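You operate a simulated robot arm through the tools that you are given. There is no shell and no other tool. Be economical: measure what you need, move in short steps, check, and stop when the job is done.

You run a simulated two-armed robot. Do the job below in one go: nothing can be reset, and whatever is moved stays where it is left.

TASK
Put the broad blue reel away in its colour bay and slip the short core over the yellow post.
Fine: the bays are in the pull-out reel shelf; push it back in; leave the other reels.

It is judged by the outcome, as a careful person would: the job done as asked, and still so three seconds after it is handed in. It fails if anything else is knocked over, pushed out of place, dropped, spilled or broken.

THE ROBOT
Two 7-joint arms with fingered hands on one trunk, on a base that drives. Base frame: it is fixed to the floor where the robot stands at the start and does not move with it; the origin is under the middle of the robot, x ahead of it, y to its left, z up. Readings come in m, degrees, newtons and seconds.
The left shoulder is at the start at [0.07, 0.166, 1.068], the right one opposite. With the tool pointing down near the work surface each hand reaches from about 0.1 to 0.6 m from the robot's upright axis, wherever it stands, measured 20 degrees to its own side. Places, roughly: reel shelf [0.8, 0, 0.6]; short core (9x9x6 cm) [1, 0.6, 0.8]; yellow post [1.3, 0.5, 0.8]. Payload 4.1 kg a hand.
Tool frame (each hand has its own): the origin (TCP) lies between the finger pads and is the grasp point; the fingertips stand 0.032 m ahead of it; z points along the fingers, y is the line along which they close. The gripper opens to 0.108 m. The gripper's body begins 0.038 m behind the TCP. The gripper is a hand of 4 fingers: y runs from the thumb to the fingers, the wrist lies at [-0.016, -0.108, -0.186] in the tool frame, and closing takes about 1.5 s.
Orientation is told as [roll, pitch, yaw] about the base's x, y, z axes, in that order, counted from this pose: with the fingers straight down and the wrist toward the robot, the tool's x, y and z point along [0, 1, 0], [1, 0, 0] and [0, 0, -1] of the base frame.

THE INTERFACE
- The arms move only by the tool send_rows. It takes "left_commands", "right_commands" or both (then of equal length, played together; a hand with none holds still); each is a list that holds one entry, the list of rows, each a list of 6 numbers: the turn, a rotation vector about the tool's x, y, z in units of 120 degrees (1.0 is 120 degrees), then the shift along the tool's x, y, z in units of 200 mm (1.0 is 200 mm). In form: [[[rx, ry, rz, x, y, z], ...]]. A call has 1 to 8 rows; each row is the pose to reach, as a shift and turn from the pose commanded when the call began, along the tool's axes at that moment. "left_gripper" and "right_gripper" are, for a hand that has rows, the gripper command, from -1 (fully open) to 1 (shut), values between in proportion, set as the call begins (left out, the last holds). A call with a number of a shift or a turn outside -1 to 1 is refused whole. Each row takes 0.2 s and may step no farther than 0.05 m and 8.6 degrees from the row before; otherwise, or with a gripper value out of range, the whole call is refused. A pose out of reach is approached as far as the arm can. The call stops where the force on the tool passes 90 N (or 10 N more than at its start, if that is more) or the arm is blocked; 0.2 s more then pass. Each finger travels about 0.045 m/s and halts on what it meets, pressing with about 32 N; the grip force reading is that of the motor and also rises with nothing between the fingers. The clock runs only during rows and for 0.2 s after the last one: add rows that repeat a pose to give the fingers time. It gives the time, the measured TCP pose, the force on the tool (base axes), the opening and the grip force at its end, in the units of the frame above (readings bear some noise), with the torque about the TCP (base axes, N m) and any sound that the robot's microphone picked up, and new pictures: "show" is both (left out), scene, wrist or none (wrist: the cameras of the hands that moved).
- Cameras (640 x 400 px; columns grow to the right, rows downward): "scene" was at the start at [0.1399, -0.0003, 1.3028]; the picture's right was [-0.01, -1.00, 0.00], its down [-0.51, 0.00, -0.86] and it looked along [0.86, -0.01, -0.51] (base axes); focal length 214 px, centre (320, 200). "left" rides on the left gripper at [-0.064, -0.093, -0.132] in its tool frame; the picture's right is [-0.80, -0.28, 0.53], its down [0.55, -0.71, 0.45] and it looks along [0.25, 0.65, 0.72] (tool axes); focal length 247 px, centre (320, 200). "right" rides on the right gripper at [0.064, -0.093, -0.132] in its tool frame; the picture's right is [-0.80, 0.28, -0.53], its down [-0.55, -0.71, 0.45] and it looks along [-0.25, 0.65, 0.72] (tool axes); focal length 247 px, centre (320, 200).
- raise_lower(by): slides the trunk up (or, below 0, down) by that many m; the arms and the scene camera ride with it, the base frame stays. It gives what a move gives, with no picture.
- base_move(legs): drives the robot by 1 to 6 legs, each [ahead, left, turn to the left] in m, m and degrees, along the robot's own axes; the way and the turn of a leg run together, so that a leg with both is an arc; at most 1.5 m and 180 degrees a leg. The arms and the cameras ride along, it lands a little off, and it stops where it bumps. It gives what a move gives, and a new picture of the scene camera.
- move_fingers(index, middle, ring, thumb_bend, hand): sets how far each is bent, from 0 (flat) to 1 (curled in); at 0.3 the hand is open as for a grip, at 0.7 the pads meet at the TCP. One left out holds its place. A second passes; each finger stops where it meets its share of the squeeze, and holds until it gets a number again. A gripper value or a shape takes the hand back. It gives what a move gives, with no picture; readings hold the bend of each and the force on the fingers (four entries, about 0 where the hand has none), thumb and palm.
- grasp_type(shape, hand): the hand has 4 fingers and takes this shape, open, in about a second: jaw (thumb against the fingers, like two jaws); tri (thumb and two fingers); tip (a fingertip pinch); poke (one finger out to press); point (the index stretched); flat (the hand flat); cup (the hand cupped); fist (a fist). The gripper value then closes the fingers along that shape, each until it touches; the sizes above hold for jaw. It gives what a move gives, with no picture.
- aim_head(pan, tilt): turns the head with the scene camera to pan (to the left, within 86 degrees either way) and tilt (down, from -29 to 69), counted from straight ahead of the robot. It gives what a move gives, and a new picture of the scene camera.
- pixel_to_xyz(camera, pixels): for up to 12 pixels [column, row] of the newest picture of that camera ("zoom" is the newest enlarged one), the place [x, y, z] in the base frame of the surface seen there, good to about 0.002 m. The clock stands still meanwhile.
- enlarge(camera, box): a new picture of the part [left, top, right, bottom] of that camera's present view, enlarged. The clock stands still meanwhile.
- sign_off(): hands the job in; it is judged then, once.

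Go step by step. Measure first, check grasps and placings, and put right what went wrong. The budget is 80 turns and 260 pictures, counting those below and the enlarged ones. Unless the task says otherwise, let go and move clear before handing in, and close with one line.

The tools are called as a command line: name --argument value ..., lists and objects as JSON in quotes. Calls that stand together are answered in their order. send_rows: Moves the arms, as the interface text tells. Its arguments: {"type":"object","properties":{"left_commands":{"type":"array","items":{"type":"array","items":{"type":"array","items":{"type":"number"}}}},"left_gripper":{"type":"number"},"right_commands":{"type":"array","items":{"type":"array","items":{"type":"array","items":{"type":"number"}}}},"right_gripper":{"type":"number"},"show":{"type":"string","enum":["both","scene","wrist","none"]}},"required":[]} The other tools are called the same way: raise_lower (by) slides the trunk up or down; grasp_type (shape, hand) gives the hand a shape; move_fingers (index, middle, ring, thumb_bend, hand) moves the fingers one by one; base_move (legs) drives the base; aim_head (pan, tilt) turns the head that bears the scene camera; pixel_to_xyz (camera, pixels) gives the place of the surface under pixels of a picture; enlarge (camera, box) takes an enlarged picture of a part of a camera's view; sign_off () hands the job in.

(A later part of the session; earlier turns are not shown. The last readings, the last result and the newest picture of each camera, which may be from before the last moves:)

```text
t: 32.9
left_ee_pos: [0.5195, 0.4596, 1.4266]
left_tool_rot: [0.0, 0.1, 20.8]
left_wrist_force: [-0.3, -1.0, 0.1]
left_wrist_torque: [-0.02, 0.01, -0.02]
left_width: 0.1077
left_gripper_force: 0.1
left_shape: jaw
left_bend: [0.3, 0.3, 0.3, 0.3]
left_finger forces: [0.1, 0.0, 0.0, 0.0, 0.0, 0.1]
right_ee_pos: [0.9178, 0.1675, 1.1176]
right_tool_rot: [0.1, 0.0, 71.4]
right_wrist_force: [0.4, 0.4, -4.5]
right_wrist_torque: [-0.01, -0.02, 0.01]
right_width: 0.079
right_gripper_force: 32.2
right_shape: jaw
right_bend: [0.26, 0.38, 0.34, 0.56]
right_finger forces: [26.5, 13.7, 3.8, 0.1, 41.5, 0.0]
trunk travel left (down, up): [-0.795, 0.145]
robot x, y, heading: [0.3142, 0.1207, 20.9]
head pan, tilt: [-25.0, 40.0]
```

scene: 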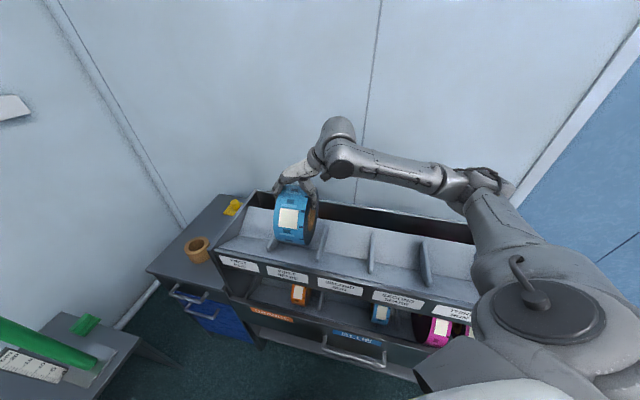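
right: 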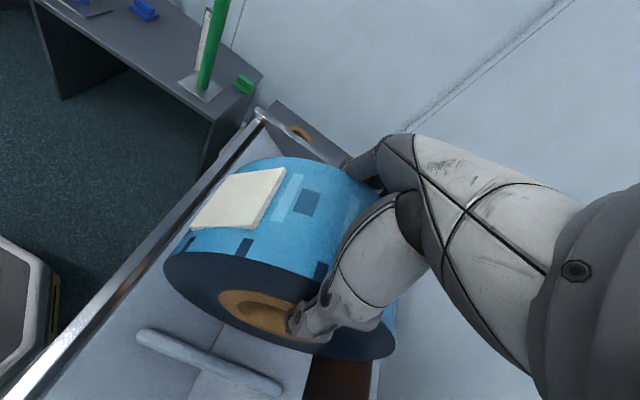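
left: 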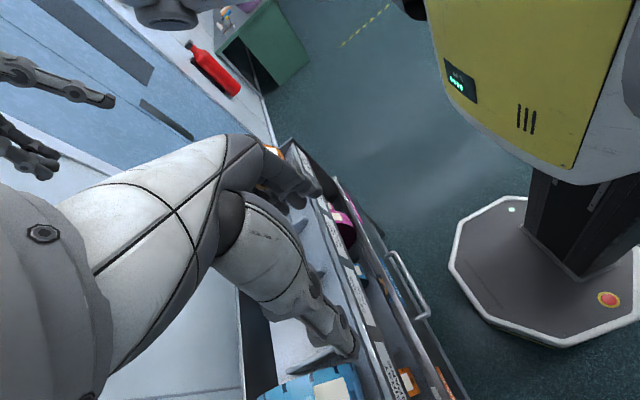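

The reel is held (about 0.5 kg). I'll lift it well clear of the rack, back away and square up again to open the drawer with the left hand.

send_rows --right_commands '[[[0, 0, 0, 0, 0, -0.15], [0, 0, 0, 0, 0, -0.3], [0, 0, 0, 0, 0, -0.45], [0, 0, 0, 0, 0, -0.6], [0, 0, 0, 0, 0, -0.75], [0, 0, 0, 0, 0, -0.9]]]' --show "none"

base_move --legs '[[-0.116, 0.095, 0], [0, 0, -39.5], [-0.02, -0.16, 0]]'

aim_head --pan 15 --tilt 50

```text
t: 34.3
left_ee_pos: [0.5193, 0.4604, 1.4277]
left_tool_rot: [-0.1, 0.2, 20.8]
left_wrist_force: [-0.4, 0.1, 1.1]
left_wrist_torque: [-0.01, 0.01, 0.02]
left_width: 0.108
left_gripper_force: 0.1
left_shape: jaw
left_bend: [0.3, 0.3, 0.3, 0.3]
left_finger forces: [0.0, 0.1, 0.0, 0.0, 0.1, 0.0]
right_ee_pos: [0.9161, 0.1675, 1.2987]
right_tool_rot: [0.1, 0.0, 71.4]
right_wrist_force: [0.6, -0.1, -4.9]
right_wrist_torque: [-0.02, 0.0, -0.01]
right_width: 0.0793
right_gripper_force: 31.6
right_shape: jaw
right_bend: [0.26, 0.38, 0.34, 0.56]
right_finger forces: [26.2, 13.6, 3.9, 0.1, 41.4, 0.0]
trunk travel left (down, up): [-0.795, 0.145]
robot x, y, heading: [0.3144, 0.1199, 20.8]
head pan, tilt: [-25.0, 40.0]
```

```text
t: 38.6
left_ee_pos: [0.4751, 0.1501, 1.4265]
left_tool_rot: [-0.3, 0.1, -19.6]
left_wrist_force: [0.8, 0.8, -0.6]
left_wrist_torque: [-0.05, -0.01, -0.02]
left_width: 0.1079
left_gripper_force: 0.0
left_shape: jaw
left_bend: [0.3, 0.3, 0.3, 0.3]
left_finger forces: [0.0, 0.0, 0.0, 0.0, 0.1, 0.0]
right_ee_pos: [0.5869, -0.3317, 1.2973]
right_tool_rot: [0.0, 0.1, 31.0]
right_wrist_force: [0.2, -0.1, -4.1]
right_wrist_torque: [-0.01, 0.02, 0.01]
right_width: 0.0787
right_gripper_force: 32.1
right_shape: jaw
right_bend: [0.26, 0.38, 0.34, 0.56]
right_finger forces: [25.9, 13.5, 3.8, 0.1, 41.1, 0.1]
trunk travel left (down, up): [-0.795, 0.145]
robot x, y, heading: [0.0941, 0.0244, -19.5]
head pan, tilt: [-25.0, 40.0]
```

scene: 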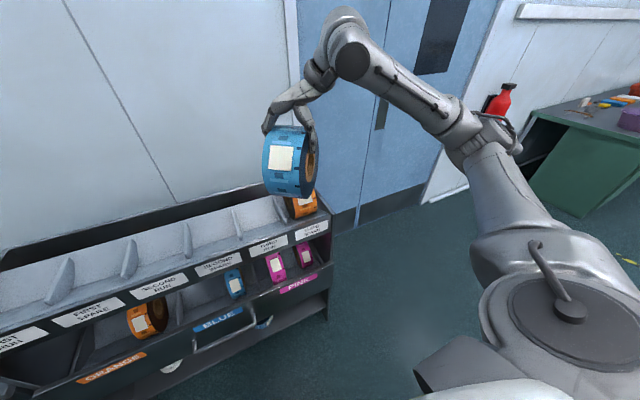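

```text
t: 39.6
left_ee_pos: [0.4737, 0.1479, 1.4269]
left_tool_rot: [-0.1, 0.0, -19.6]
left_wrist_force: [0.5, -0.5, -0.5]
left_wrist_torque: [-0.02, 0.01, -0.01]
left_width: 0.1078
left_gripper_force: 0.0
left_shape: jaw
left_bend: [0.3, 0.3, 0.3, 0.3]
left_finger forces: [0.0, 0.1, 0.0, 0.0, 0.0, 0.0]
right_ee_pos: [0.5868, -0.3328, 1.2976]
right_tool_rot: [0.0, 0.0, 30.9]
right_wrist_force: [0.1, 0.6, -3.2]
right_wrist_torque: [-0.01, 0.0, 0.03]
right_width: 0.0789
right_gripper_force: 32.4
right_shape: jaw
right_bend: [0.26, 0.38, 0.34, 0.56]
right_finger forces: [25.9, 13.5, 3.7, 0.0, 41.1, 0.2]
trunk travel left (down, up): [-0.795, 0.145]
robot x, y, heading: [0.0979, 0.0243, -19.8]
head pan, tilt: [15.0, 50.0]
```

scene: 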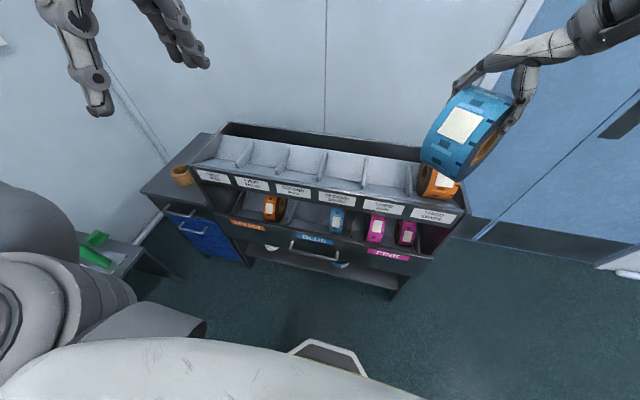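

Next I'll measure the handle and the drawer front.

enlarge --camera "scene" --box '[252, 180, 380, 260]'

```text
5.00 times, centred on (316, 220) of scene
```

zoom: 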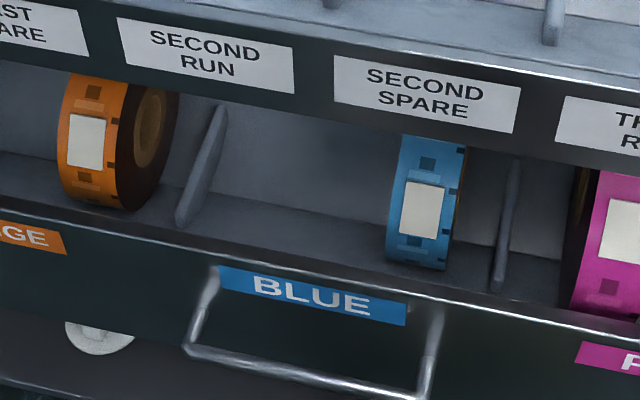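

pixel_to_xyz --camera "zoom" --pixels '[[188, 350], [250, 365], [300, 377], [350, 386], [418, 398], [205, 300], [435, 330], [300, 310], [310, 275], [185, 215], [500, 280], [300, 240]]'

pixel_to_xyz --camera "zoom" --pixels '[[215, 115], [515, 165], [390, 240], [440, 265], [405, 140], [460, 150], [300, 130], [300, 200], [310, 263], [330, 45], [300, 90], [420, 255]]'

```text
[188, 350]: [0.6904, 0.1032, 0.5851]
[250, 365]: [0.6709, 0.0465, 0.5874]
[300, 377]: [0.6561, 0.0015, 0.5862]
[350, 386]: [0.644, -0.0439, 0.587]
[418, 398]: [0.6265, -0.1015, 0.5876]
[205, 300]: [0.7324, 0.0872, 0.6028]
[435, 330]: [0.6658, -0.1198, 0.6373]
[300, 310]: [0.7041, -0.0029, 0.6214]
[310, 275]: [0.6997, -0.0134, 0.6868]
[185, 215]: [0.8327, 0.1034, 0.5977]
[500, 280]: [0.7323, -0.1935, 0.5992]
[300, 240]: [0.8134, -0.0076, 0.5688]
```

```text
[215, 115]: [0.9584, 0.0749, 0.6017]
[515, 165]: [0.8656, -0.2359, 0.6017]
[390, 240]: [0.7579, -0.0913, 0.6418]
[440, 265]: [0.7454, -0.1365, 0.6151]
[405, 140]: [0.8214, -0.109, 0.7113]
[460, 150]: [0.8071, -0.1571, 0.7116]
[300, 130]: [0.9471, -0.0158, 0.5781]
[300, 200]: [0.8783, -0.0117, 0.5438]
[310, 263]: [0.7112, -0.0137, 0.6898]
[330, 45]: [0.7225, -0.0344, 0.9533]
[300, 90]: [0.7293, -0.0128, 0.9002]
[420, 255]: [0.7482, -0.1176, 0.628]
```

The handle bar is at u≈0.624, v 0.10–0.32, z 0.587, and the blue bay is free from v 0.16 to 0.36. I'll pull the held reel back clear of the rack and then lower the trunk.

send_rows --right_commands '[[[0, 0, 0, 0.15, -0.13, -0.06], [0, 0, 0, 0.3, -0.26, -0.12], [0, 0, 0, 0.45, -0.39, -0.18], [0, 0, 0, 0.6, -0.52, -0.24], [0, 0, 0, 0.76, -0.65, -0.3]]]' --show "none"

raise_lower --by -0.38

aim_head --pan 5 --tilt 40

```text
t: 40.8
left_ee_pos: [0.4737, 0.1472, 1.4257]
left_tool_rot: [0.0, 0.2, -19.7]
left_wrist_force: [1.4, 0.3, 0.0]
left_wrist_torque: [0.02, 0.01, -0.03]
left_width: 0.1078
left_gripper_force: 0.1
left_shape: jaw
left_bend: [0.3, 0.3, 0.3, 0.3]
left_finger forces: [0.1, 0.0, 0.0, 0.0, 0.0, 0.1]
right_ee_pos: [0.4028, -0.2706, 1.3618]
right_tool_rot: [0.0, 0.5, 31.1]
right_wrist_force: [0.2, -0.1, -4.7]
right_wrist_torque: [0.05, -0.03, 0.01]
right_width: 0.0785
right_gripper_force: 31.7
right_shape: jaw
right_bend: [0.26, 0.38, 0.35, 0.57]
right_finger forces: [24.7, 13.4, 4.4, 0.0, 41.1, 0.0]
right hand out of reach, approached as far as the arm can: row 5
trunk travel left (down, up): [-0.795, 0.145]
robot x, y, heading: [0.0962, 0.0279, -19.7]
head pan, tilt: [15.0, 50.0]
```

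```text
t: 44.5
left_ee_pos: [0.4727, 0.1465, 1.048]
left_tool_rot: [-0.1, 0.1, -19.6]
left_wrist_force: [-0.4, 0.4, 0.8]
left_wrist_torque: [0.03, 0.0, 0.01]
left_width: 0.1079
left_gripper_force: 0.0
left_shape: jaw
left_bend: [0.3, 0.3, 0.3, 0.3]
left_finger forces: [0.0, 0.0, 0.1, 0.0, 0.1, 0.1]
right_ee_pos: [0.4003, -0.2703, 0.9827]
right_tool_rot: [0.0, 0.3, 31.3]
right_wrist_force: [-0.6, -0.8, -4.1]
right_wrist_torque: [0.05, 0.01, 0.03]
right_width: 0.0784
right_gripper_force: 32.1
right_shape: jaw
right_bend: [0.26, 0.38, 0.35, 0.57]
right_finger forces: [24.8, 13.5, 4.4, 0.1, 41.0, 0.0]
trunk travel left (down, up): [-0.415, 0.525]
robot x, y, heading: [0.0947, 0.024, -19.7]
head pan, tilt: [15.0, 50.0]
```

```text
t: 45.2
left_ee_pos: [0.4724, 0.147, 1.0466]
left_tool_rot: [0.0, 0.1, -19.6]
left_wrist_force: [0.8, 0.5, 0.2]
left_wrist_torque: [0.02, 0.03, 0.01]
left_width: 0.1079
left_gripper_force: 0.1
left_shape: jaw
left_bend: [0.3, 0.3, 0.3, 0.3]
left_finger forces: [0.0, 0.0, 0.0, 0.1, 0.0, 0.0]
right_ee_pos: [0.3986, -0.2708, 0.9821]
right_tool_rot: [0.1, 0.2, 31.3]
right_wrist_force: [-0.6, 0.2, -3.9]
right_wrist_torque: [0.03, -0.01, -0.02]
right_width: 0.0787
right_gripper_force: 31.4
right_shape: jaw
right_bend: [0.26, 0.38, 0.35, 0.57]
right_finger forces: [24.6, 13.5, 4.5, 0.0, 41.1, 0.0]
trunk travel left (down, up): [-0.415, 0.525]
robot x, y, heading: [0.099, 0.0247, -19.8]
head pan, tilt: [5.0, 40.0]
```

scene: 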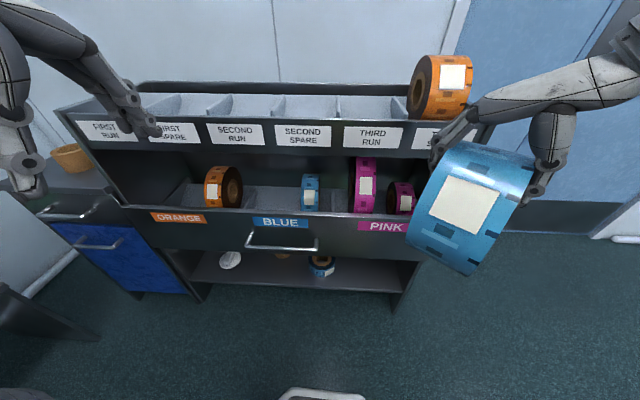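

Now the left hand: part-closed, moving down in front of the tray towards the handle.

send_rows --left_commands '[[[0, 0, 0, -0.08, 0.06, 0.2], [0, 0, 0, -0.16, 0.12, 0.4], [0, 0, 0, -0.24, 0.18, 0.6], [0, 0, 0, -0.32, 0.24, 0.8], [0, 0, -0.009, -0.38, 0.3, 1.0], [0, 0, -0.009, -0.38, 0.3, 1.0]]]' --left_gripper -0.3 --show "none"

send_rows --left_commands '[[[0, 0, 0, 0, 0.17, 0.17], [0, 0, 0, 0, 0.34, 0.34], [0, 0, 0, 0, 0.51, 0.51], [0, 0, 0, 0, 0.68, 0.65], [0, 0, 0, 0, 0.68, 0.65]]]' --show "both"

```text
t: 46.6
left_ee_pos: [0.5121, 0.0495, 0.8516]
left_tool_rot: [0.0, 0.2, -18.5]
left_wrist_force: [-0.7, 1.1, 0.0]
left_wrist_torque: [-0.01, 0.0, 0.01]
left_width: 0.0704
left_gripper_force: 0.0
left_shape: jaw
left_bend: [0.27, 0.39, 0.36, 0.64]
left_finger forces: [0.1, 0.0, 0.0, 0.0, 0.0, 0.1]
left hand out of reach, approached as far as the arm can: row 5, 6
right_ee_pos: [0.3993, -0.2702, 0.9821]
right_tool_rot: [-0.1, 0.3, 31.3]
right_wrist_force: [0.0, 0.3, -4.9]
right_wrist_torque: [0.03, -0.02, 0.0]
right_width: 0.0787
right_gripper_force: 31.8
right_shape: jaw
right_bend: [0.26, 0.38, 0.35, 0.57]
right_finger forces: [24.7, 13.5, 4.4, 0.0, 41.1, 0.0]
trunk travel left (down, up): [-0.415, 0.525]
robot x, y, heading: [0.0981, 0.0266, -19.6]
head pan, tilt: [5.0, 40.0]
```

```text
t: 47.8
left_ee_pos: [0.6412, 0.0085, 0.7216]
left_tool_rot: [0.0, 0.0, -18.5]
left_wrist_force: [-0.8, 0.4, -0.2]
left_wrist_torque: [0.01, -0.01, 0.0]
left_width: 0.0704
left_gripper_force: 0.1
left_shape: jaw
left_bend: [0.27, 0.39, 0.36, 0.64]
left_finger forces: [0.0, 0.1, 0.0, 0.0, 0.1, 0.0]
right_ee_pos: [0.3997, -0.2705, 0.982]
right_tool_rot: [0.0, 0.3, 31.3]
right_wrist_force: [0.0, -0.7, -3.9]
right_wrist_torque: [0.0, 0.03, -0.02]
right_width: 0.0788
right_gripper_force: 32.0
right_shape: jaw
right_bend: [0.26, 0.38, 0.35, 0.57]
right_finger forces: [24.7, 13.5, 4.3, 0.0, 41.0, 0.0]
trunk travel left (down, up): [-0.415, 0.525]
robot x, y, heading: [0.0971, 0.0276, -19.6]
head pan, tilt: [5.0, 40.0]
```

scene: 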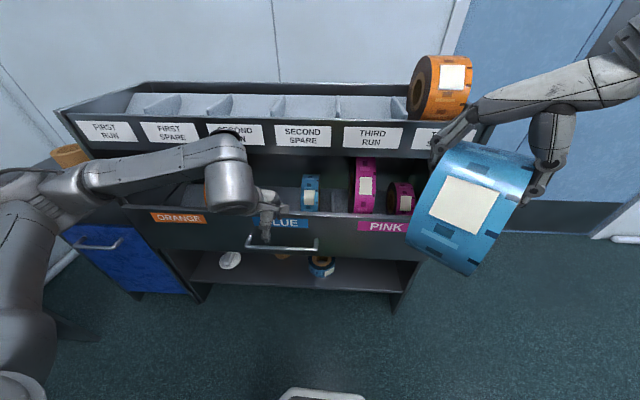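
left: 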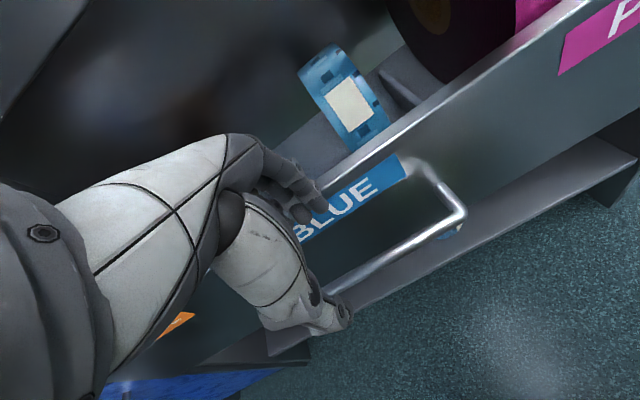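

The hand sits over the handle with the bar between thumb and fingers. I'll go straight down to z≈0.592.

send_rows --left_commands '[[[0, 0, 0, 0, -0.02, 0.15], [0, 0, 0, 0, -0.03, 0.3], [0, 0, 0, 0, -0.03, 0.45], [0, 0, 0, 0, -0.03, 0.57], [0, 0, 0, 0, -0.03, 0.65]]]' --show "both"

```text
t: 49.0
left_ee_pos: [0.6351, 0.0098, 0.5925]
left_tool_rot: [-0.1, 0.0, -18.5]
left_wrist_force: [-4.8, 1.8, 0.5]
left_wrist_torque: [-0.01, -0.12, -0.03]
left_width: 0.0689
left_gripper_force: 0.1
left_shape: jaw
left_bend: [0.27, 0.41, 0.36, 0.64]
left_finger forces: [0.0, 4.9, 0.0, 0.1, 0.0, 0.0]
right_ee_pos: [0.4013, -0.2691, 0.9821]
right_tool_rot: [0.0, 0.2, 31.4]
right_wrist_force: [0.7, -0.1, -3.8]
right_wrist_torque: [0.01, 0.0, -0.02]
right_width: 0.0785
right_gripper_force: 31.4
right_shape: jaw
right_bend: [0.26, 0.38, 0.35, 0.57]
right_finger forces: [24.7, 13.5, 4.4, 0.1, 41.0, 0.0]
trunk travel left (down, up): [-0.415, 0.525]
robot x, y, heading: [0.0957, 0.0216, -19.3]
head pan, tilt: [5.0, 40.0]
```

scene: 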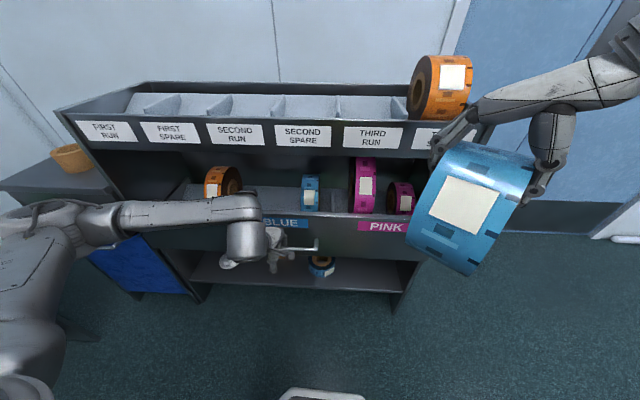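
left: 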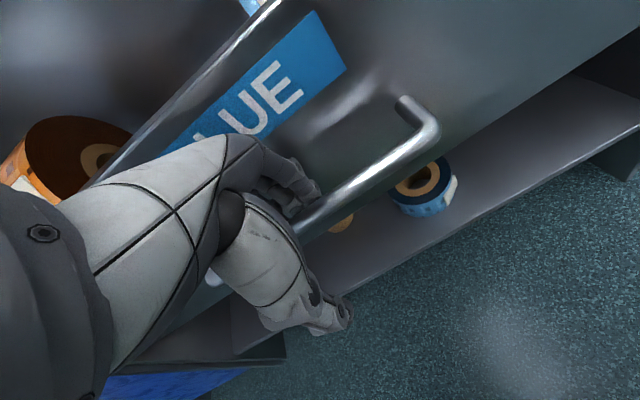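

The bar is between the fingers and thumb. I'll close on it.

send_rows --left_commands '[[[0, 0, 0, 0, 0, 0], [0, 0, 0, 0, 0.02, 0], [0, 0, 0, 0, 0.04, 0], [0, 0, 0, 0, 0.06, 0], [0, 0, 0, 0, 0.08, 0], [0, 0, 0, 0, 0.08, 0], [0, 0, 0, 0, 0.08, 0]]]' --left_gripper 1 --show "wrist"

```text
t: 50.6
left_ee_pos: [0.649, 0.0048, 0.5932]
left_tool_rot: [0.0, 0.0, -18.6]
left_wrist_force: [-26.5, 10.1, 3.4]
left_wrist_torque: [-0.18, -0.79, 0.03]
left_width: 0.005
left_gripper_force: 32.2
left_shape: jaw
left_bend: [0.75, 0.62, 0.53, 0.49]
left_finger forces: [9.4, 33.9, 11.9, 0.0, 33.5, 0.0]
right_ee_pos: [0.3974, -0.2688, 0.9832]
right_tool_rot: [0.0, 0.3, 31.2]
right_wrist_force: [0.1, -0.1, -4.5]
right_wrist_torque: [0.06, 0.02, 0.01]
right_width: 0.0789
right_gripper_force: 32.2
right_shape: jaw
right_bend: [0.26, 0.38, 0.35, 0.57]
right_finger forces: [24.7, 13.6, 4.5, 0.0, 40.9, 0.0]
trunk travel left (down, up): [-0.415, 0.525]
robot x, y, heading: [0.0944, 0.0273, -19.8]
head pan, tilt: [5.0, 40.0]
```

left: 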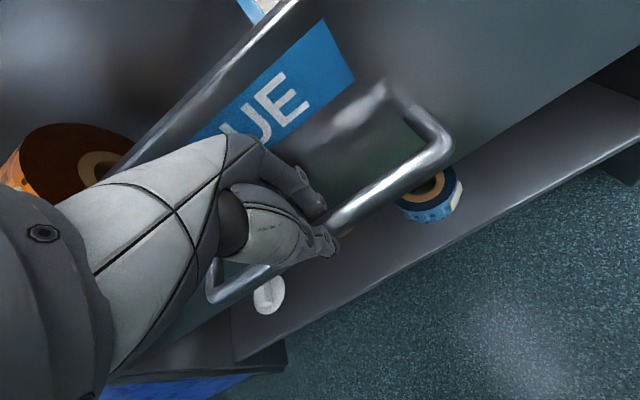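

Gripped. I'll pull the drawer straight out with the arm, about 0.24 m.

send_rows --left_commands '[[[0, 0, 0, 0, -0.15, 0], [0, 0, 0, 0, -0.3, 0], [0, 0, 0, 0, -0.45, 0], [0, 0, 0, 0, -0.6, 0], [0, 0, 0, 0, -0.75, 0], [0, 0, 0, 0, -0.9, 0], [0, 0, 0, 0, -1.0, 0], [0, 0, 0, 0, -1.0, 0]]]' --show "both"

```text
t: 52.4
left_ee_pos: [0.5348, 0.0434, 0.5908]
left_tool_rot: [-0.1, 0.3, -18.7]
left_wrist_force: [-4.8, -4.9, -13.8]
left_wrist_torque: [-0.12, 0.27, -0.35]
left_width: 0.0079
left_gripper_force: 32.1
left_shape: jaw
left_bend: [0.75, 0.58, 0.49, 0.52]
left_finger forces: [12.0, 11.4, 4.8, 0.0, 29.4, 0.1]
left hand out of reach, approached as far as the arm can: row 5, 6, 7, 8
right_ee_pos: [0.4008, -0.2707, 0.9808]
right_tool_rot: [0.0, 0.4, 31.2]
right_wrist_force: [-0.2, -0.6, -4.2]
right_wrist_torque: [0.03, 0.0, -0.02]
right_width: 0.0788
right_gripper_force: 32.1
right_shape: jaw
right_bend: [0.26, 0.38, 0.35, 0.57]
right_finger forces: [24.7, 13.5, 4.5, 0.0, 41.0, 0.0]
trunk travel left (down, up): [-0.415, 0.525]
robot x, y, heading: [0.0997, 0.0267, -19.8]
head pan, tilt: [5.0, 40.0]
```

scene: 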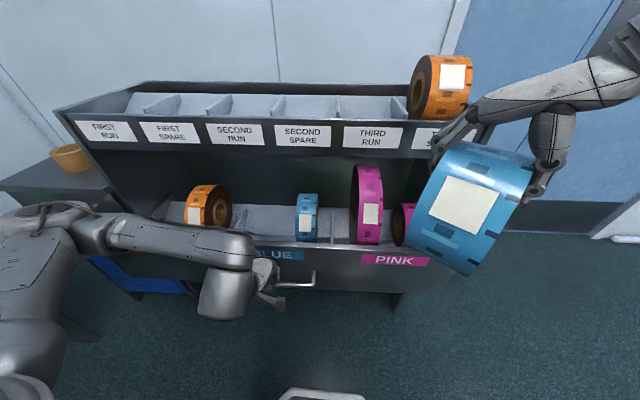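
left: 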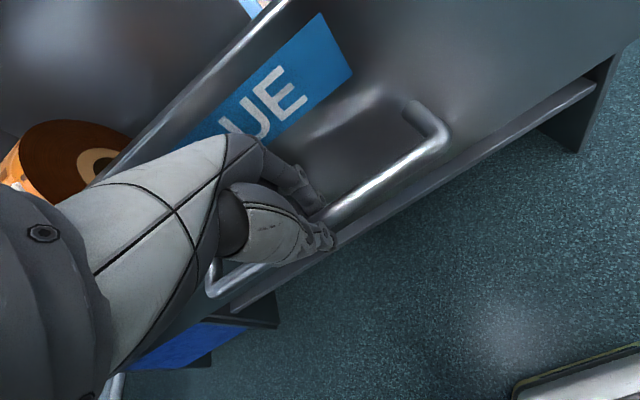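

The drawer slides (0.12 m out so far), and the arm has reached its inner limit. I'll back the base 0.13 m to pull the rest.

base_move --legs '[[-0.13, -0.003, 0]]'

enlarge --camera "scene" --box '[120, 120, 460, 333]'

```text
t: 53.7
left_ee_pos: [0.4106, 0.0836, 0.5918]
left_tool_rot: [-0.1, 0.2, -18.3]
left_wrist_force: [-5.2, -19.5, -28.0]
left_wrist_torque: [-0.25, 0.6, -0.56]
left_width: 0.0076
left_gripper_force: 31.8
left_shape: jaw
left_bend: [0.75, 0.58, 0.49, 0.53]
left_finger forces: [14.9, 15.3, 6.1, 0.0, 27.6, 0.0]
right_ee_pos: [0.2753, -0.2301, 0.9812]
right_tool_rot: [0.1, 0.4, 31.5]
right_wrist_force: [-0.2, 0.7, -3.6]
right_wrist_torque: [-0.02, 0.01, 0.02]
right_width: 0.0786
right_gripper_force: 31.8
right_shape: jaw
right_bend: [0.26, 0.38, 0.35, 0.57]
right_finger forces: [24.6, 13.5, 4.5, 0.0, 41.0, 0.0]
trunk travel left (down, up): [-0.415, 0.525]
robot x, y, heading: [-0.0302, 0.0662, -19.5]
head pan, tilt: [5.0, 40.0]
```

scene: 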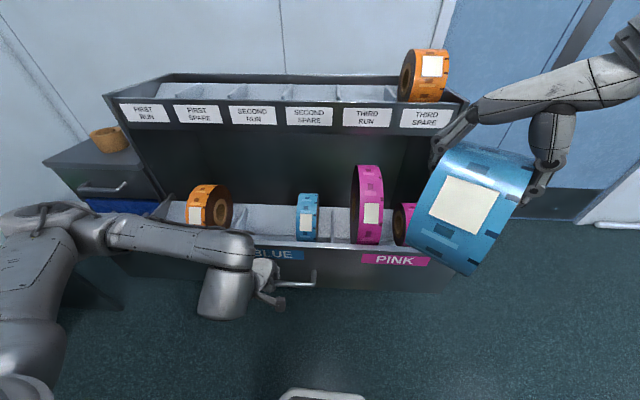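

```text
1.88 times, centred on (290, 226) of scene
```

zoom: 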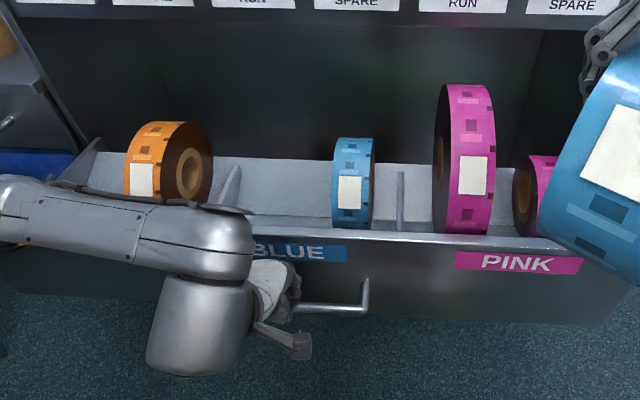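

About 0.25 m out. I'll pull 2.5 cm more for clearance, then release and lift the left hand.

base_move --legs '[[-0.025, 0, 0]]'

send_rows --left_commands '[[[0, 0, 0, 0, 0, 0], [0, 0, 0, 0, 0, 0], [0, 0, 0, 0, 0, 0], [0, 0, 0, 0, 0, 0], [0, 0, 0, 0, 0, 0], [0, 0, 0, 0, 0, 0]]]' --left_gripper -0.3 --show "both"

```text
t: 54.5
left_ee_pos: [0.385, 0.0932, 0.5909]
left_tool_rot: [-0.2, 0.2, -18.4]
left_wrist_force: [-4.6, -17.4, -25.6]
left_wrist_torque: [-0.2, 0.56, -0.48]
left_width: 0.0075
left_gripper_force: 32.0
left_shape: jaw
left_bend: [0.75, 0.59, 0.49, 0.53]
left_finger forces: [15.0, 15.0, 5.8, 0.0, 27.3, 0.0]
right_ee_pos: [0.2515, -0.2196, 0.9818]
right_tool_rot: [0.0, 0.4, 31.4]
right_wrist_force: [-0.4, 0.8, -4.9]
right_wrist_torque: [0.03, 0.02, -0.01]
right_width: 0.0783
right_gripper_force: 32.0
right_shape: jaw
right_bend: [0.26, 0.38, 0.35, 0.57]
right_finger forces: [24.6, 13.4, 4.4, 0.1, 41.0, 0.1]
trunk travel left (down, up): [-0.415, 0.525]
robot x, y, heading: [-0.0506, 0.0726, -19.7]
head pan, tilt: [5.0, 40.0]
```

scene: 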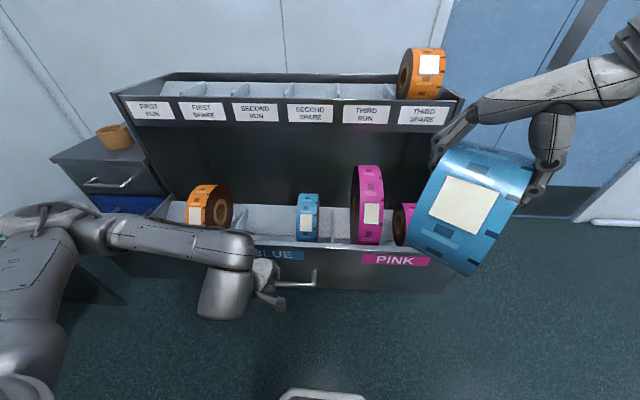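

```text
t: 55.9
left_ee_pos: [0.386, 0.0935, 0.5923]
left_tool_rot: [-0.1, 0.2, -18.6]
left_wrist_force: [0.4, -0.2, -0.8]
left_wrist_torque: [0.03, -0.01, 0.03]
left_width: 0.0703
left_gripper_force: 0.0
left_shape: jaw
left_bend: [0.27, 0.39, 0.36, 0.64]
left_finger forces: [0.5, 0.0, 0.2, 0.1, 0.0, 0.0]
right_ee_pos: [0.2499, -0.22, 0.982]
right_tool_rot: [0.0, 0.3, 31.4]
right_wrist_force: [-0.2, 0.8, -4.5]
right_wrist_torque: [0.05, -0.01, -0.02]
right_width: 0.0786
right_gripper_force: 32.2
right_shape: jaw
right_bend: [0.26, 0.38, 0.35, 0.57]
right_finger forces: [24.6, 13.5, 4.5, 0.0, 41.0, 0.0]
trunk travel left (down, up): [-0.415, 0.525]
robot x, y, heading: [-0.0538, 0.0747, -19.8]
head pan, tilt: [5.0, 40.0]
```

scene: 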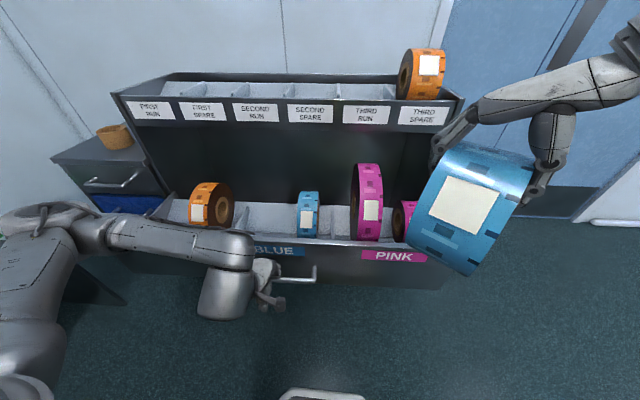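
left: 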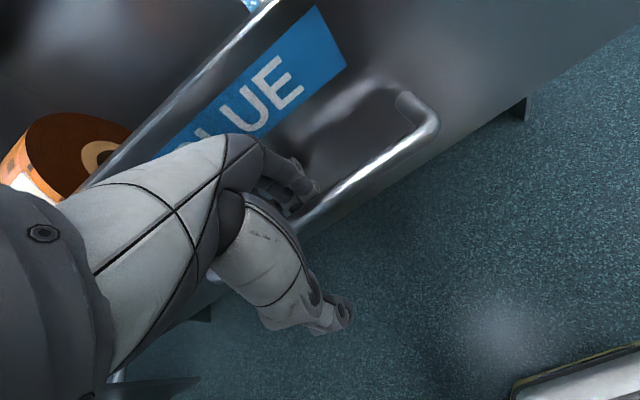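

Released. I'll lift the left hand clear, then measure the bay in its pulled-out position.

send_rows --left_commands '[[[0, 0, 0, 0, 0, -0.2], [0, 0, 0, 0, 0, -0.4], [0, 0, 0, 0, 0, -0.6], [0, 0, 0, 0, 0, -0.8], [0, 0, 0, 0.1, 0, -1.0]]]' --show "none"

send_rows --left_commands '[[[0, 0, 0, 0.1, 0, -0.2], [0, 0, 0, 0.2, 0, -0.4], [0, 0, 0, 0.3, 0, -0.6], [0, 0, 0, 0.4, 0, -0.8]]]' --show "scene"

enlarge --camera "scene" --box '[160, 150, 416, 310]'

```text
t: 57.1
left_ee_pos: [0.399, 0.1124, 0.7943]
left_tool_rot: [-0.2, 0.3, -18.6]
left_wrist_force: [0.8, 0.6, 0.0]
left_wrist_torque: [-0.01, 0.02, -0.02]
left_width: 0.0703
left_gripper_force: 0.0
left_shape: jaw
left_bend: [0.27, 0.39, 0.36, 0.64]
left_finger forces: [0.1, 0.1, 0.0, 0.1, 0.1, 0.0]
left hand out of reach, approached as far as the arm can: row 1, 2, 3, 4, 5
right_ee_pos: [0.2506, -0.2181, 0.9814]
right_tool_rot: [-0.1, 0.3, 31.5]
right_wrist_force: [-0.5, 0.2, -4.6]
right_wrist_torque: [-0.02, -0.01, 0.0]
right_width: 0.0785
right_gripper_force: 31.7
right_shape: jaw
right_bend: [0.26, 0.38, 0.35, 0.57]
right_finger forces: [24.7, 13.5, 4.3, 0.0, 41.0, 0.0]
trunk travel left (down, up): [-0.415, 0.525]
robot x, y, heading: [-0.0479, 0.075, -19.5]
head pan, tilt: [5.0, 40.0]
```

```text
t: 58.1
left_ee_pos: [0.4224, 0.1872, 0.9556]
left_tool_rot: [-0.3, 0.2, -18.6]
left_wrist_force: [-0.4, 0.8, -0.1]
left_wrist_torque: [0.04, 0.03, 0.02]
left_width: 0.0704
left_gripper_force: 0.1
left_shape: jaw
left_bend: [0.27, 0.39, 0.36, 0.64]
left_finger forces: [0.0, 0.0, 0.0, 0.0, 0.0, 0.0]
right_ee_pos: [0.2512, -0.2196, 0.9809]
right_tool_rot: [-0.1, 0.3, 31.3]
right_wrist_force: [-0.4, 0.6, -4.1]
right_wrist_torque: [0.05, -0.03, -0.04]
right_width: 0.0789
right_gripper_force: 32.2
right_shape: jaw
right_bend: [0.26, 0.38, 0.35, 0.56]
right_finger forces: [24.5, 13.6, 4.4, 0.0, 41.0, 0.1]
trunk travel left (down, up): [-0.415, 0.525]
robot x, y, heading: [-0.0545, 0.0744, -19.5]
head pan, tilt: [5.0, 40.0]
```

scene: 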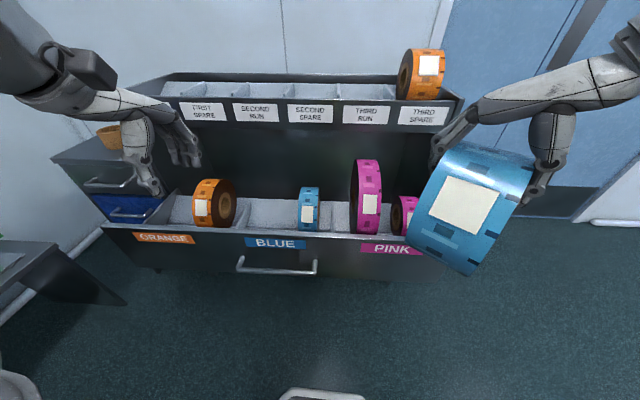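

```text
2.50 times, centred on (288, 230) of scene
```

zoom: 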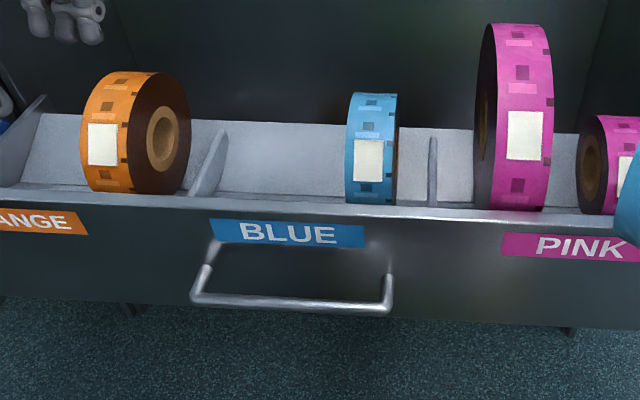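

pixel_to_xyz --camera "zoom" --pixels '[[290, 305], [280, 220], [195, 185], [222, 135], [430, 200], [433, 145], [280, 198], [280, 175], [280, 150], [280, 125], [350, 180], [372, 96]]'

pixel_to_xyz --camera "scene" --pixels '[[250, 125], [330, 132], [400, 130], [460, 190], [470, 150], [420, 240], [470, 270], [300, 190], [320, 190]]'

```text
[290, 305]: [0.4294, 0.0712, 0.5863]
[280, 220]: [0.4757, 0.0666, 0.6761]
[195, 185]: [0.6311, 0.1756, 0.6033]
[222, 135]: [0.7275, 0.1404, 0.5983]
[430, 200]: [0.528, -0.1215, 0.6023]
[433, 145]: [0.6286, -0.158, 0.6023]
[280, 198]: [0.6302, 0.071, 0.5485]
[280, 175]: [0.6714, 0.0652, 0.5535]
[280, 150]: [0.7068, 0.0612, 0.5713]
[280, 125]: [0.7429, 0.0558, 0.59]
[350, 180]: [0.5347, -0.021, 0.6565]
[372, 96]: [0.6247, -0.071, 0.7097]
```

```text
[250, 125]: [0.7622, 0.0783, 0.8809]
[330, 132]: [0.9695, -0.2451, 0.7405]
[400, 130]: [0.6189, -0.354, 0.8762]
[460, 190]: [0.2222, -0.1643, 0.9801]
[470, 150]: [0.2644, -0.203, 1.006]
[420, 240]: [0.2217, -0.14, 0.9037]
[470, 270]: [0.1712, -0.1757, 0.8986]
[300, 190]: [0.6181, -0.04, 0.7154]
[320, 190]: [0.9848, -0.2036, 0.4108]
```

The trough of the pulled-out bay is at u≈0.598, with free space v 0.15–0.36. I'll drive in and turn left 41° for the right-hand placement.

base_move --legs '[[0.114, -0.035, 0], [0, 0, 41]]'

aim_head --pan -20 --tilt 42

```text
t: 61.2
left_ee_pos: [0.3279, 0.3996, 0.9555]
left_tool_rot: [-0.2, 0.1, 22.3]
left_wrist_force: [-1.2, -0.2, 0.7]
left_wrist_torque: [0.02, 0.02, 0.0]
left_width: 0.0701
left_gripper_force: 0.1
left_shape: jaw
left_bend: [0.27, 0.39, 0.36, 0.64]
left_finger forces: [0.0, 0.0, 0.0, 0.1, 0.1, 0.1]
right_ee_pos: [0.4646, -0.0217, 0.9816]
right_tool_rot: [0.0, 0.4, 72.3]
right_wrist_force: [0.6, -0.1, -3.9]
right_wrist_torque: [0.02, 0.0, 0.0]
right_width: 0.0787
right_gripper_force: 31.7
right_shape: jaw
right_bend: [0.26, 0.38, 0.35, 0.57]
right_finger forces: [24.3, 13.5, 4.3, 0.0, 40.6, 0.0]
trunk travel left (down, up): [-0.415, 0.525]
robot x, y, heading: [0.0428, 0.0034, 21.2]
head pan, tilt: [5.0, 40.0]
```

scene: 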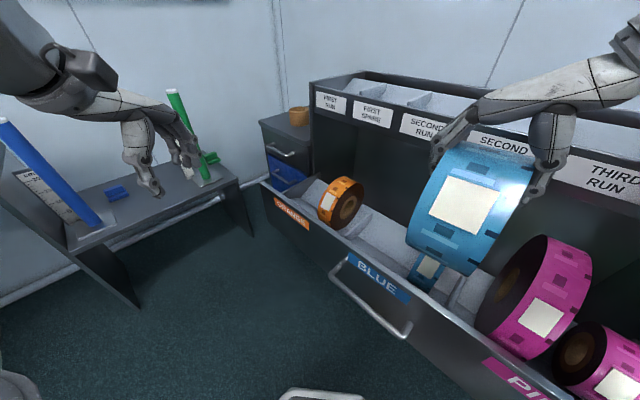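

```text
t: 62.1
left_ee_pos: [0.3276, 0.3988, 0.956]
left_tool_rot: [-0.1, 0.1, 22.3]
left_wrist_force: [-0.2, 0.5, -0.3]
left_wrist_torque: [0.01, -0.03, 0.01]
left_width: 0.0703
left_gripper_force: 0.0
left_shape: jaw
left_bend: [0.27, 0.39, 0.36, 0.64]
left_finger forces: [0.0, 0.0, 0.0, 0.1, 0.0, 0.1]
right_ee_pos: [0.4642, -0.0221, 0.9809]
right_tool_rot: [0.0, 0.4, 72.3]
right_wrist_force: [0.0, -0.5, -4.6]
right_wrist_torque: [0.02, 0.0, -0.01]
right_width: 0.0784
right_gripper_force: 32.1
right_shape: jaw
right_bend: [0.26, 0.38, 0.35, 0.57]
right_finger forces: [24.3, 13.3, 4.2, 0.0, 40.6, 0.1]
trunk travel left (down, up): [-0.415, 0.525]
robot x, y, heading: [0.0452, 0.0055, 21.3]
head pan, tilt: [-20.0, 42.0]
```

scene: 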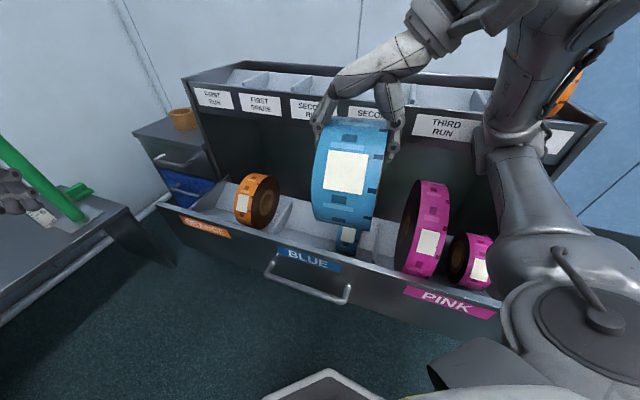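

The drawer stayed put. I'll move the reel over the free part of the blue bay.

send_rows --right_commands '[[[0, 0, 0, -0.14, 0.13, 0], [0, 0, 0, -0.28, 0.26, 0], [0, 0, 0, -0.42, 0.4, 0], [0, 0, 0.006, -0.57, 0.54, 0], [0, 0, 0.006, -0.715, 0.67, 0], [0, 0, 0.006, -0.715, 0.67, 0]]]' --show "both"

```text
t: 63.5
left_ee_pos: [0.3283, 0.3988, 0.9552]
left_tool_rot: [-0.2, 0.1, 22.4]
left_wrist_force: [0.2, 0.2, -1.3]
left_wrist_torque: [0.0, -0.01, -0.03]
left_width: 0.0703
left_gripper_force: 0.1
left_shape: jaw
left_bend: [0.27, 0.39, 0.36, 0.64]
left_finger forces: [0.0, 0.0, 0.1, 0.0, 0.0, 0.0]
right_ee_pos: [0.6411, 0.0602, 0.9816]
right_tool_rot: [-0.1, 0.3, 71.6]
right_wrist_force: [-0.9, 0.0, -4.2]
right_wrist_torque: [0.03, -0.03, -0.01]
right_width: 0.0786
right_gripper_force: 31.8
right_shape: jaw
right_bend: [0.26, 0.38, 0.35, 0.57]
right_finger forces: [24.0, 13.2, 4.3, 0.0, 40.5, 0.1]
trunk travel left (down, up): [-0.415, 0.525]
robot x, y, heading: [0.0428, 0.005, 21.3]
head pan, tilt: [-20.0, 42.0]
```

scene: 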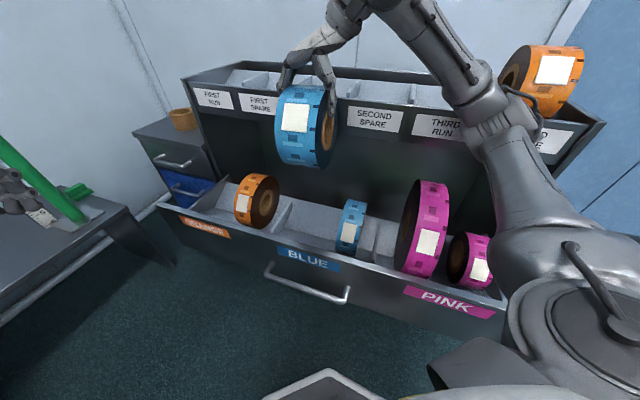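
right: 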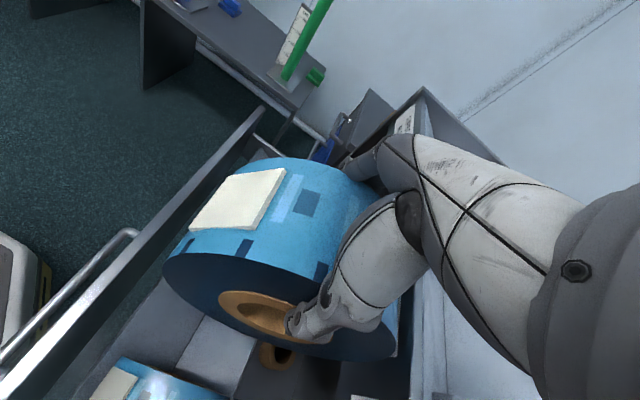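

pixel_to_xyz --camera "right" --pixels '[[390, 345], [170, 268], [280, 290], [412, 360], [420, 300], [280, 165], [160, 375], [200, 320]]'

pixel_to_xyz --camera "scene" --pixels '[[280, 100], [318, 105], [276, 140], [315, 165], [302, 167], [335, 110], [290, 220], [345, 235], [325, 130], [333, 115]]'

```text
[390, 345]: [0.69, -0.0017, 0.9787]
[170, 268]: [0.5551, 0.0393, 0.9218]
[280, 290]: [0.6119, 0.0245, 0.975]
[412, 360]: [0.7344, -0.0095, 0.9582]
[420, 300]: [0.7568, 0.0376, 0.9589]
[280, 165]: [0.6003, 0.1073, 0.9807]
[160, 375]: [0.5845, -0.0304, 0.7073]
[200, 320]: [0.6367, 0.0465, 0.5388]
```

```text
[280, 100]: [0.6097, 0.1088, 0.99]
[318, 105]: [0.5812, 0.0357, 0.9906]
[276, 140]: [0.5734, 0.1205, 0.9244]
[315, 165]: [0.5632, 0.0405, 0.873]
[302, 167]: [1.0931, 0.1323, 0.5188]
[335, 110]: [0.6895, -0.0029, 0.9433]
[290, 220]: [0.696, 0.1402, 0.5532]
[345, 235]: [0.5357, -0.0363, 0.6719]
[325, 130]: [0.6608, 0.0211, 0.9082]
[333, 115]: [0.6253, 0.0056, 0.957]
```

The reel spans v 0.216–0.296 and its rear edge clears the tray. I'll lower it, slowly at the end.

send_rows --right_commands '[[[0, 0, 0, 0, 0, 0.2], [0, 0, 0, 0, 0, 0.4], [0, 0, 0, 0, 0, 0.6], [0, 0, 0, 0, 0, 0.8], [0, 0, 0, 0, 0, 1.0]]]' --show "both"

send_rows --right_commands '[[[0, 0, 0, 0, 0, 0.1], [0, 0, 0, 0, 0, 0.2], [0, 0, 0, 0, 0, 0.27], [0, 0, 0, 0, 0, 0.32], [0, 0, 0, 0, 0, 0.36], [0, 0, 0, 0, 0, 0.36]]]' --show "both"

```text
t: 64.7
left_ee_pos: [0.3278, 0.399, 0.9561]
left_tool_rot: [-0.1, 0.2, 22.3]
left_wrist_force: [-0.1, -0.1, 0.8]
left_wrist_torque: [0.02, 0.06, -0.03]
left_width: 0.0703
left_gripper_force: 0.1
left_shape: jaw
left_bend: [0.27, 0.39, 0.36, 0.64]
left_finger forces: [0.0, 0.0, 0.0, 0.0, 0.0, 0.0]
right_ee_pos: [0.6429, 0.062, 0.7807]
right_tool_rot: [-0.1, 0.3, 71.6]
right_wrist_force: [-0.6, 0.2, -4.5]
right_wrist_torque: [0.05, 0.02, -0.02]
right_width: 0.0789
right_gripper_force: 32.5
right_shape: jaw
right_bend: [0.26, 0.38, 0.35, 0.57]
right_finger forces: [23.5, 13.1, 4.4, 0.1, 39.9, 0.0]
trunk travel left (down, up): [-0.415, 0.525]
robot x, y, heading: [0.0434, 0.0033, 21.4]
head pan, tilt: [-20.0, 42.0]
```

scene: 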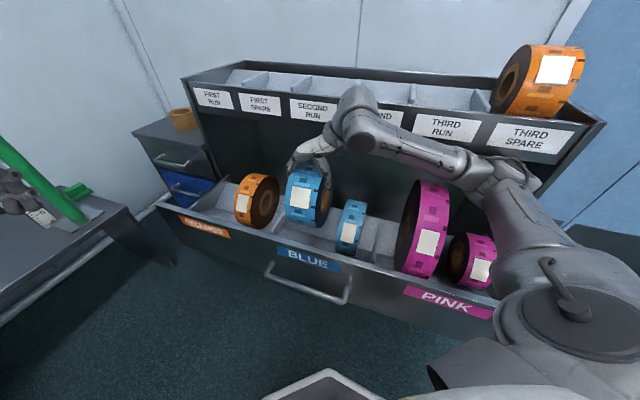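
right: 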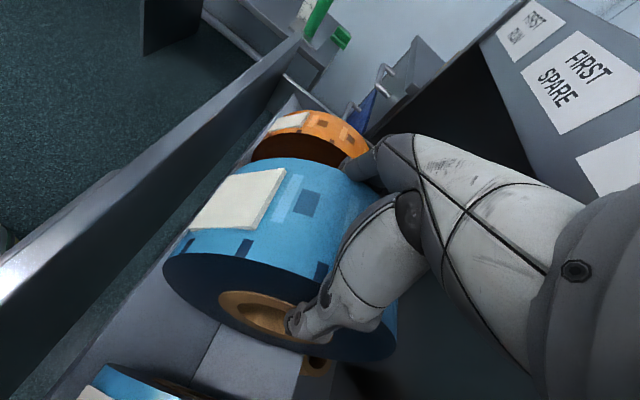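

```text
t: 66.3
left_ee_pos: [0.3152, 0.3887, 0.9617]
left_tool_rot: [-0.7, -0.7, 21.1]
left_wrist_force: [-0.1, -0.3, -0.2]
left_wrist_torque: [0.06, 0.03, 0.05]
left_width: 0.0702
left_gripper_force: 0.0
left_shape: jaw
left_bend: [0.27, 0.39, 0.36, 0.64]
left_finger forces: [0.1, 0.0, 0.1, 0.0, 0.0, 0.0]
right_ee_pos: [0.6387, 0.0401, 0.7487]
right_tool_rot: [-3.8, -1.5, 69.4]
right_wrist_force: [1.0, -0.5, -3.2]
right_wrist_torque: [0.04, 0.02, 0.02]
right_width: 0.0787
right_gripper_force: 32.4
right_shape: jaw
right_bend: [0.26, 0.38, 0.35, 0.57]
right_finger forces: [23.4, 13.1, 4.3, 0.0, 39.9, 0.0]
trunk travel left (down, up): [-0.415, 0.525]
robot x, y, heading: [0.0372, -0.0021, 20.0]
head pan, tilt: [-20.0, 42.0]
stopped in row 6 (right hand): the arm was blocked; the commanded pose is now the measured one
```

scene: 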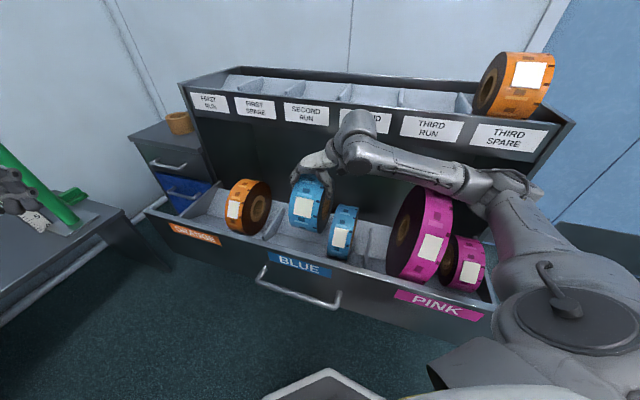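
right: 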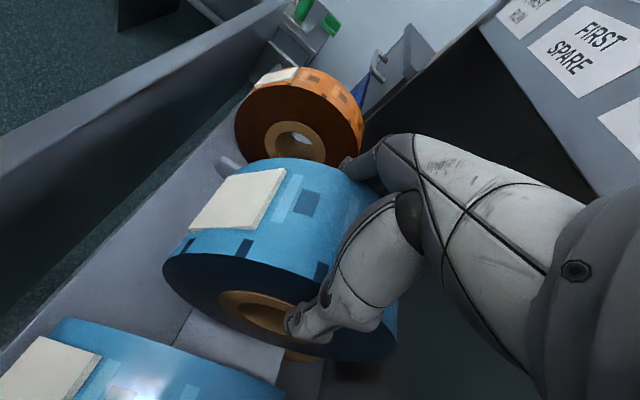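

The arm was blocked and the base pushed slightly, so something other than the reel is touching: probably the elbow or upper arm against the pink reels or drawer edge. I'll back up at once and look.

send_rows --right_commands '[[[0, 0, 0, 0, 0, -0.1], [0, 0, 0, 0, 0, -0.2], [0, 0, 0, 0, 0, -0.3], [0, 0, 0, 0, 0, -0.4]]]' --show "scene"

enlarge --camera "scene" --box '[360, 160, 600, 310]'

```text
t: 67.3
left_ee_pos: [0.3298, 0.3906, 0.9546]
left_tool_rot: [-0.1, 0.2, 21.2]
left_wrist_force: [0.5, -0.4, 0.3]
left_wrist_torque: [0.02, 0.04, 0.0]
left_width: 0.0701
left_gripper_force: 0.1
left_shape: jaw
left_bend: [0.27, 0.39, 0.36, 0.64]
left_finger forces: [0.1, 0.0, 0.0, 0.0, 0.0, 0.0]
right_ee_pos: [0.6426, 0.0451, 0.8017]
right_tool_rot: [-1.4, -0.6, 70.1]
right_wrist_force: [0.0, 0.5, -4.3]
right_wrist_torque: [0.01, 0.02, 0.02]
right_width: 0.0786
right_gripper_force: 31.5
right_shape: jaw
right_bend: [0.26, 0.38, 0.35, 0.57]
right_finger forces: [23.3, 13.2, 4.3, 0.1, 39.7, 0.0]
trunk travel left (down, up): [-0.415, 0.525]
robot x, y, heading: [0.0332, 0.0038, 20.2]
head pan, tilt: [-20.0, 42.0]
```

scene: 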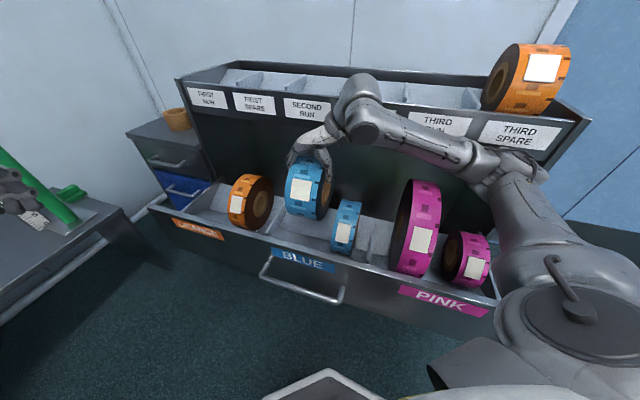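

```text
2.67 times, centred on (480, 235) of scene
```

zoom: 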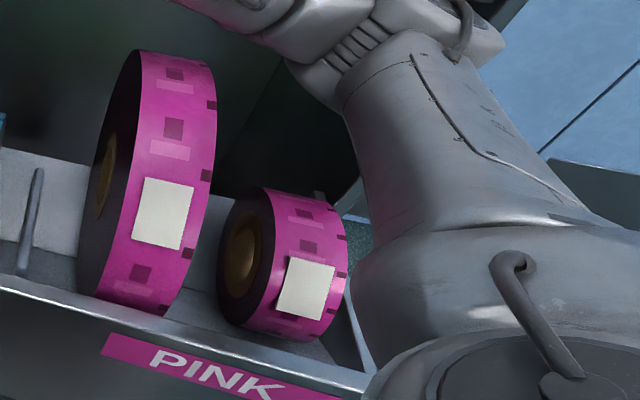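

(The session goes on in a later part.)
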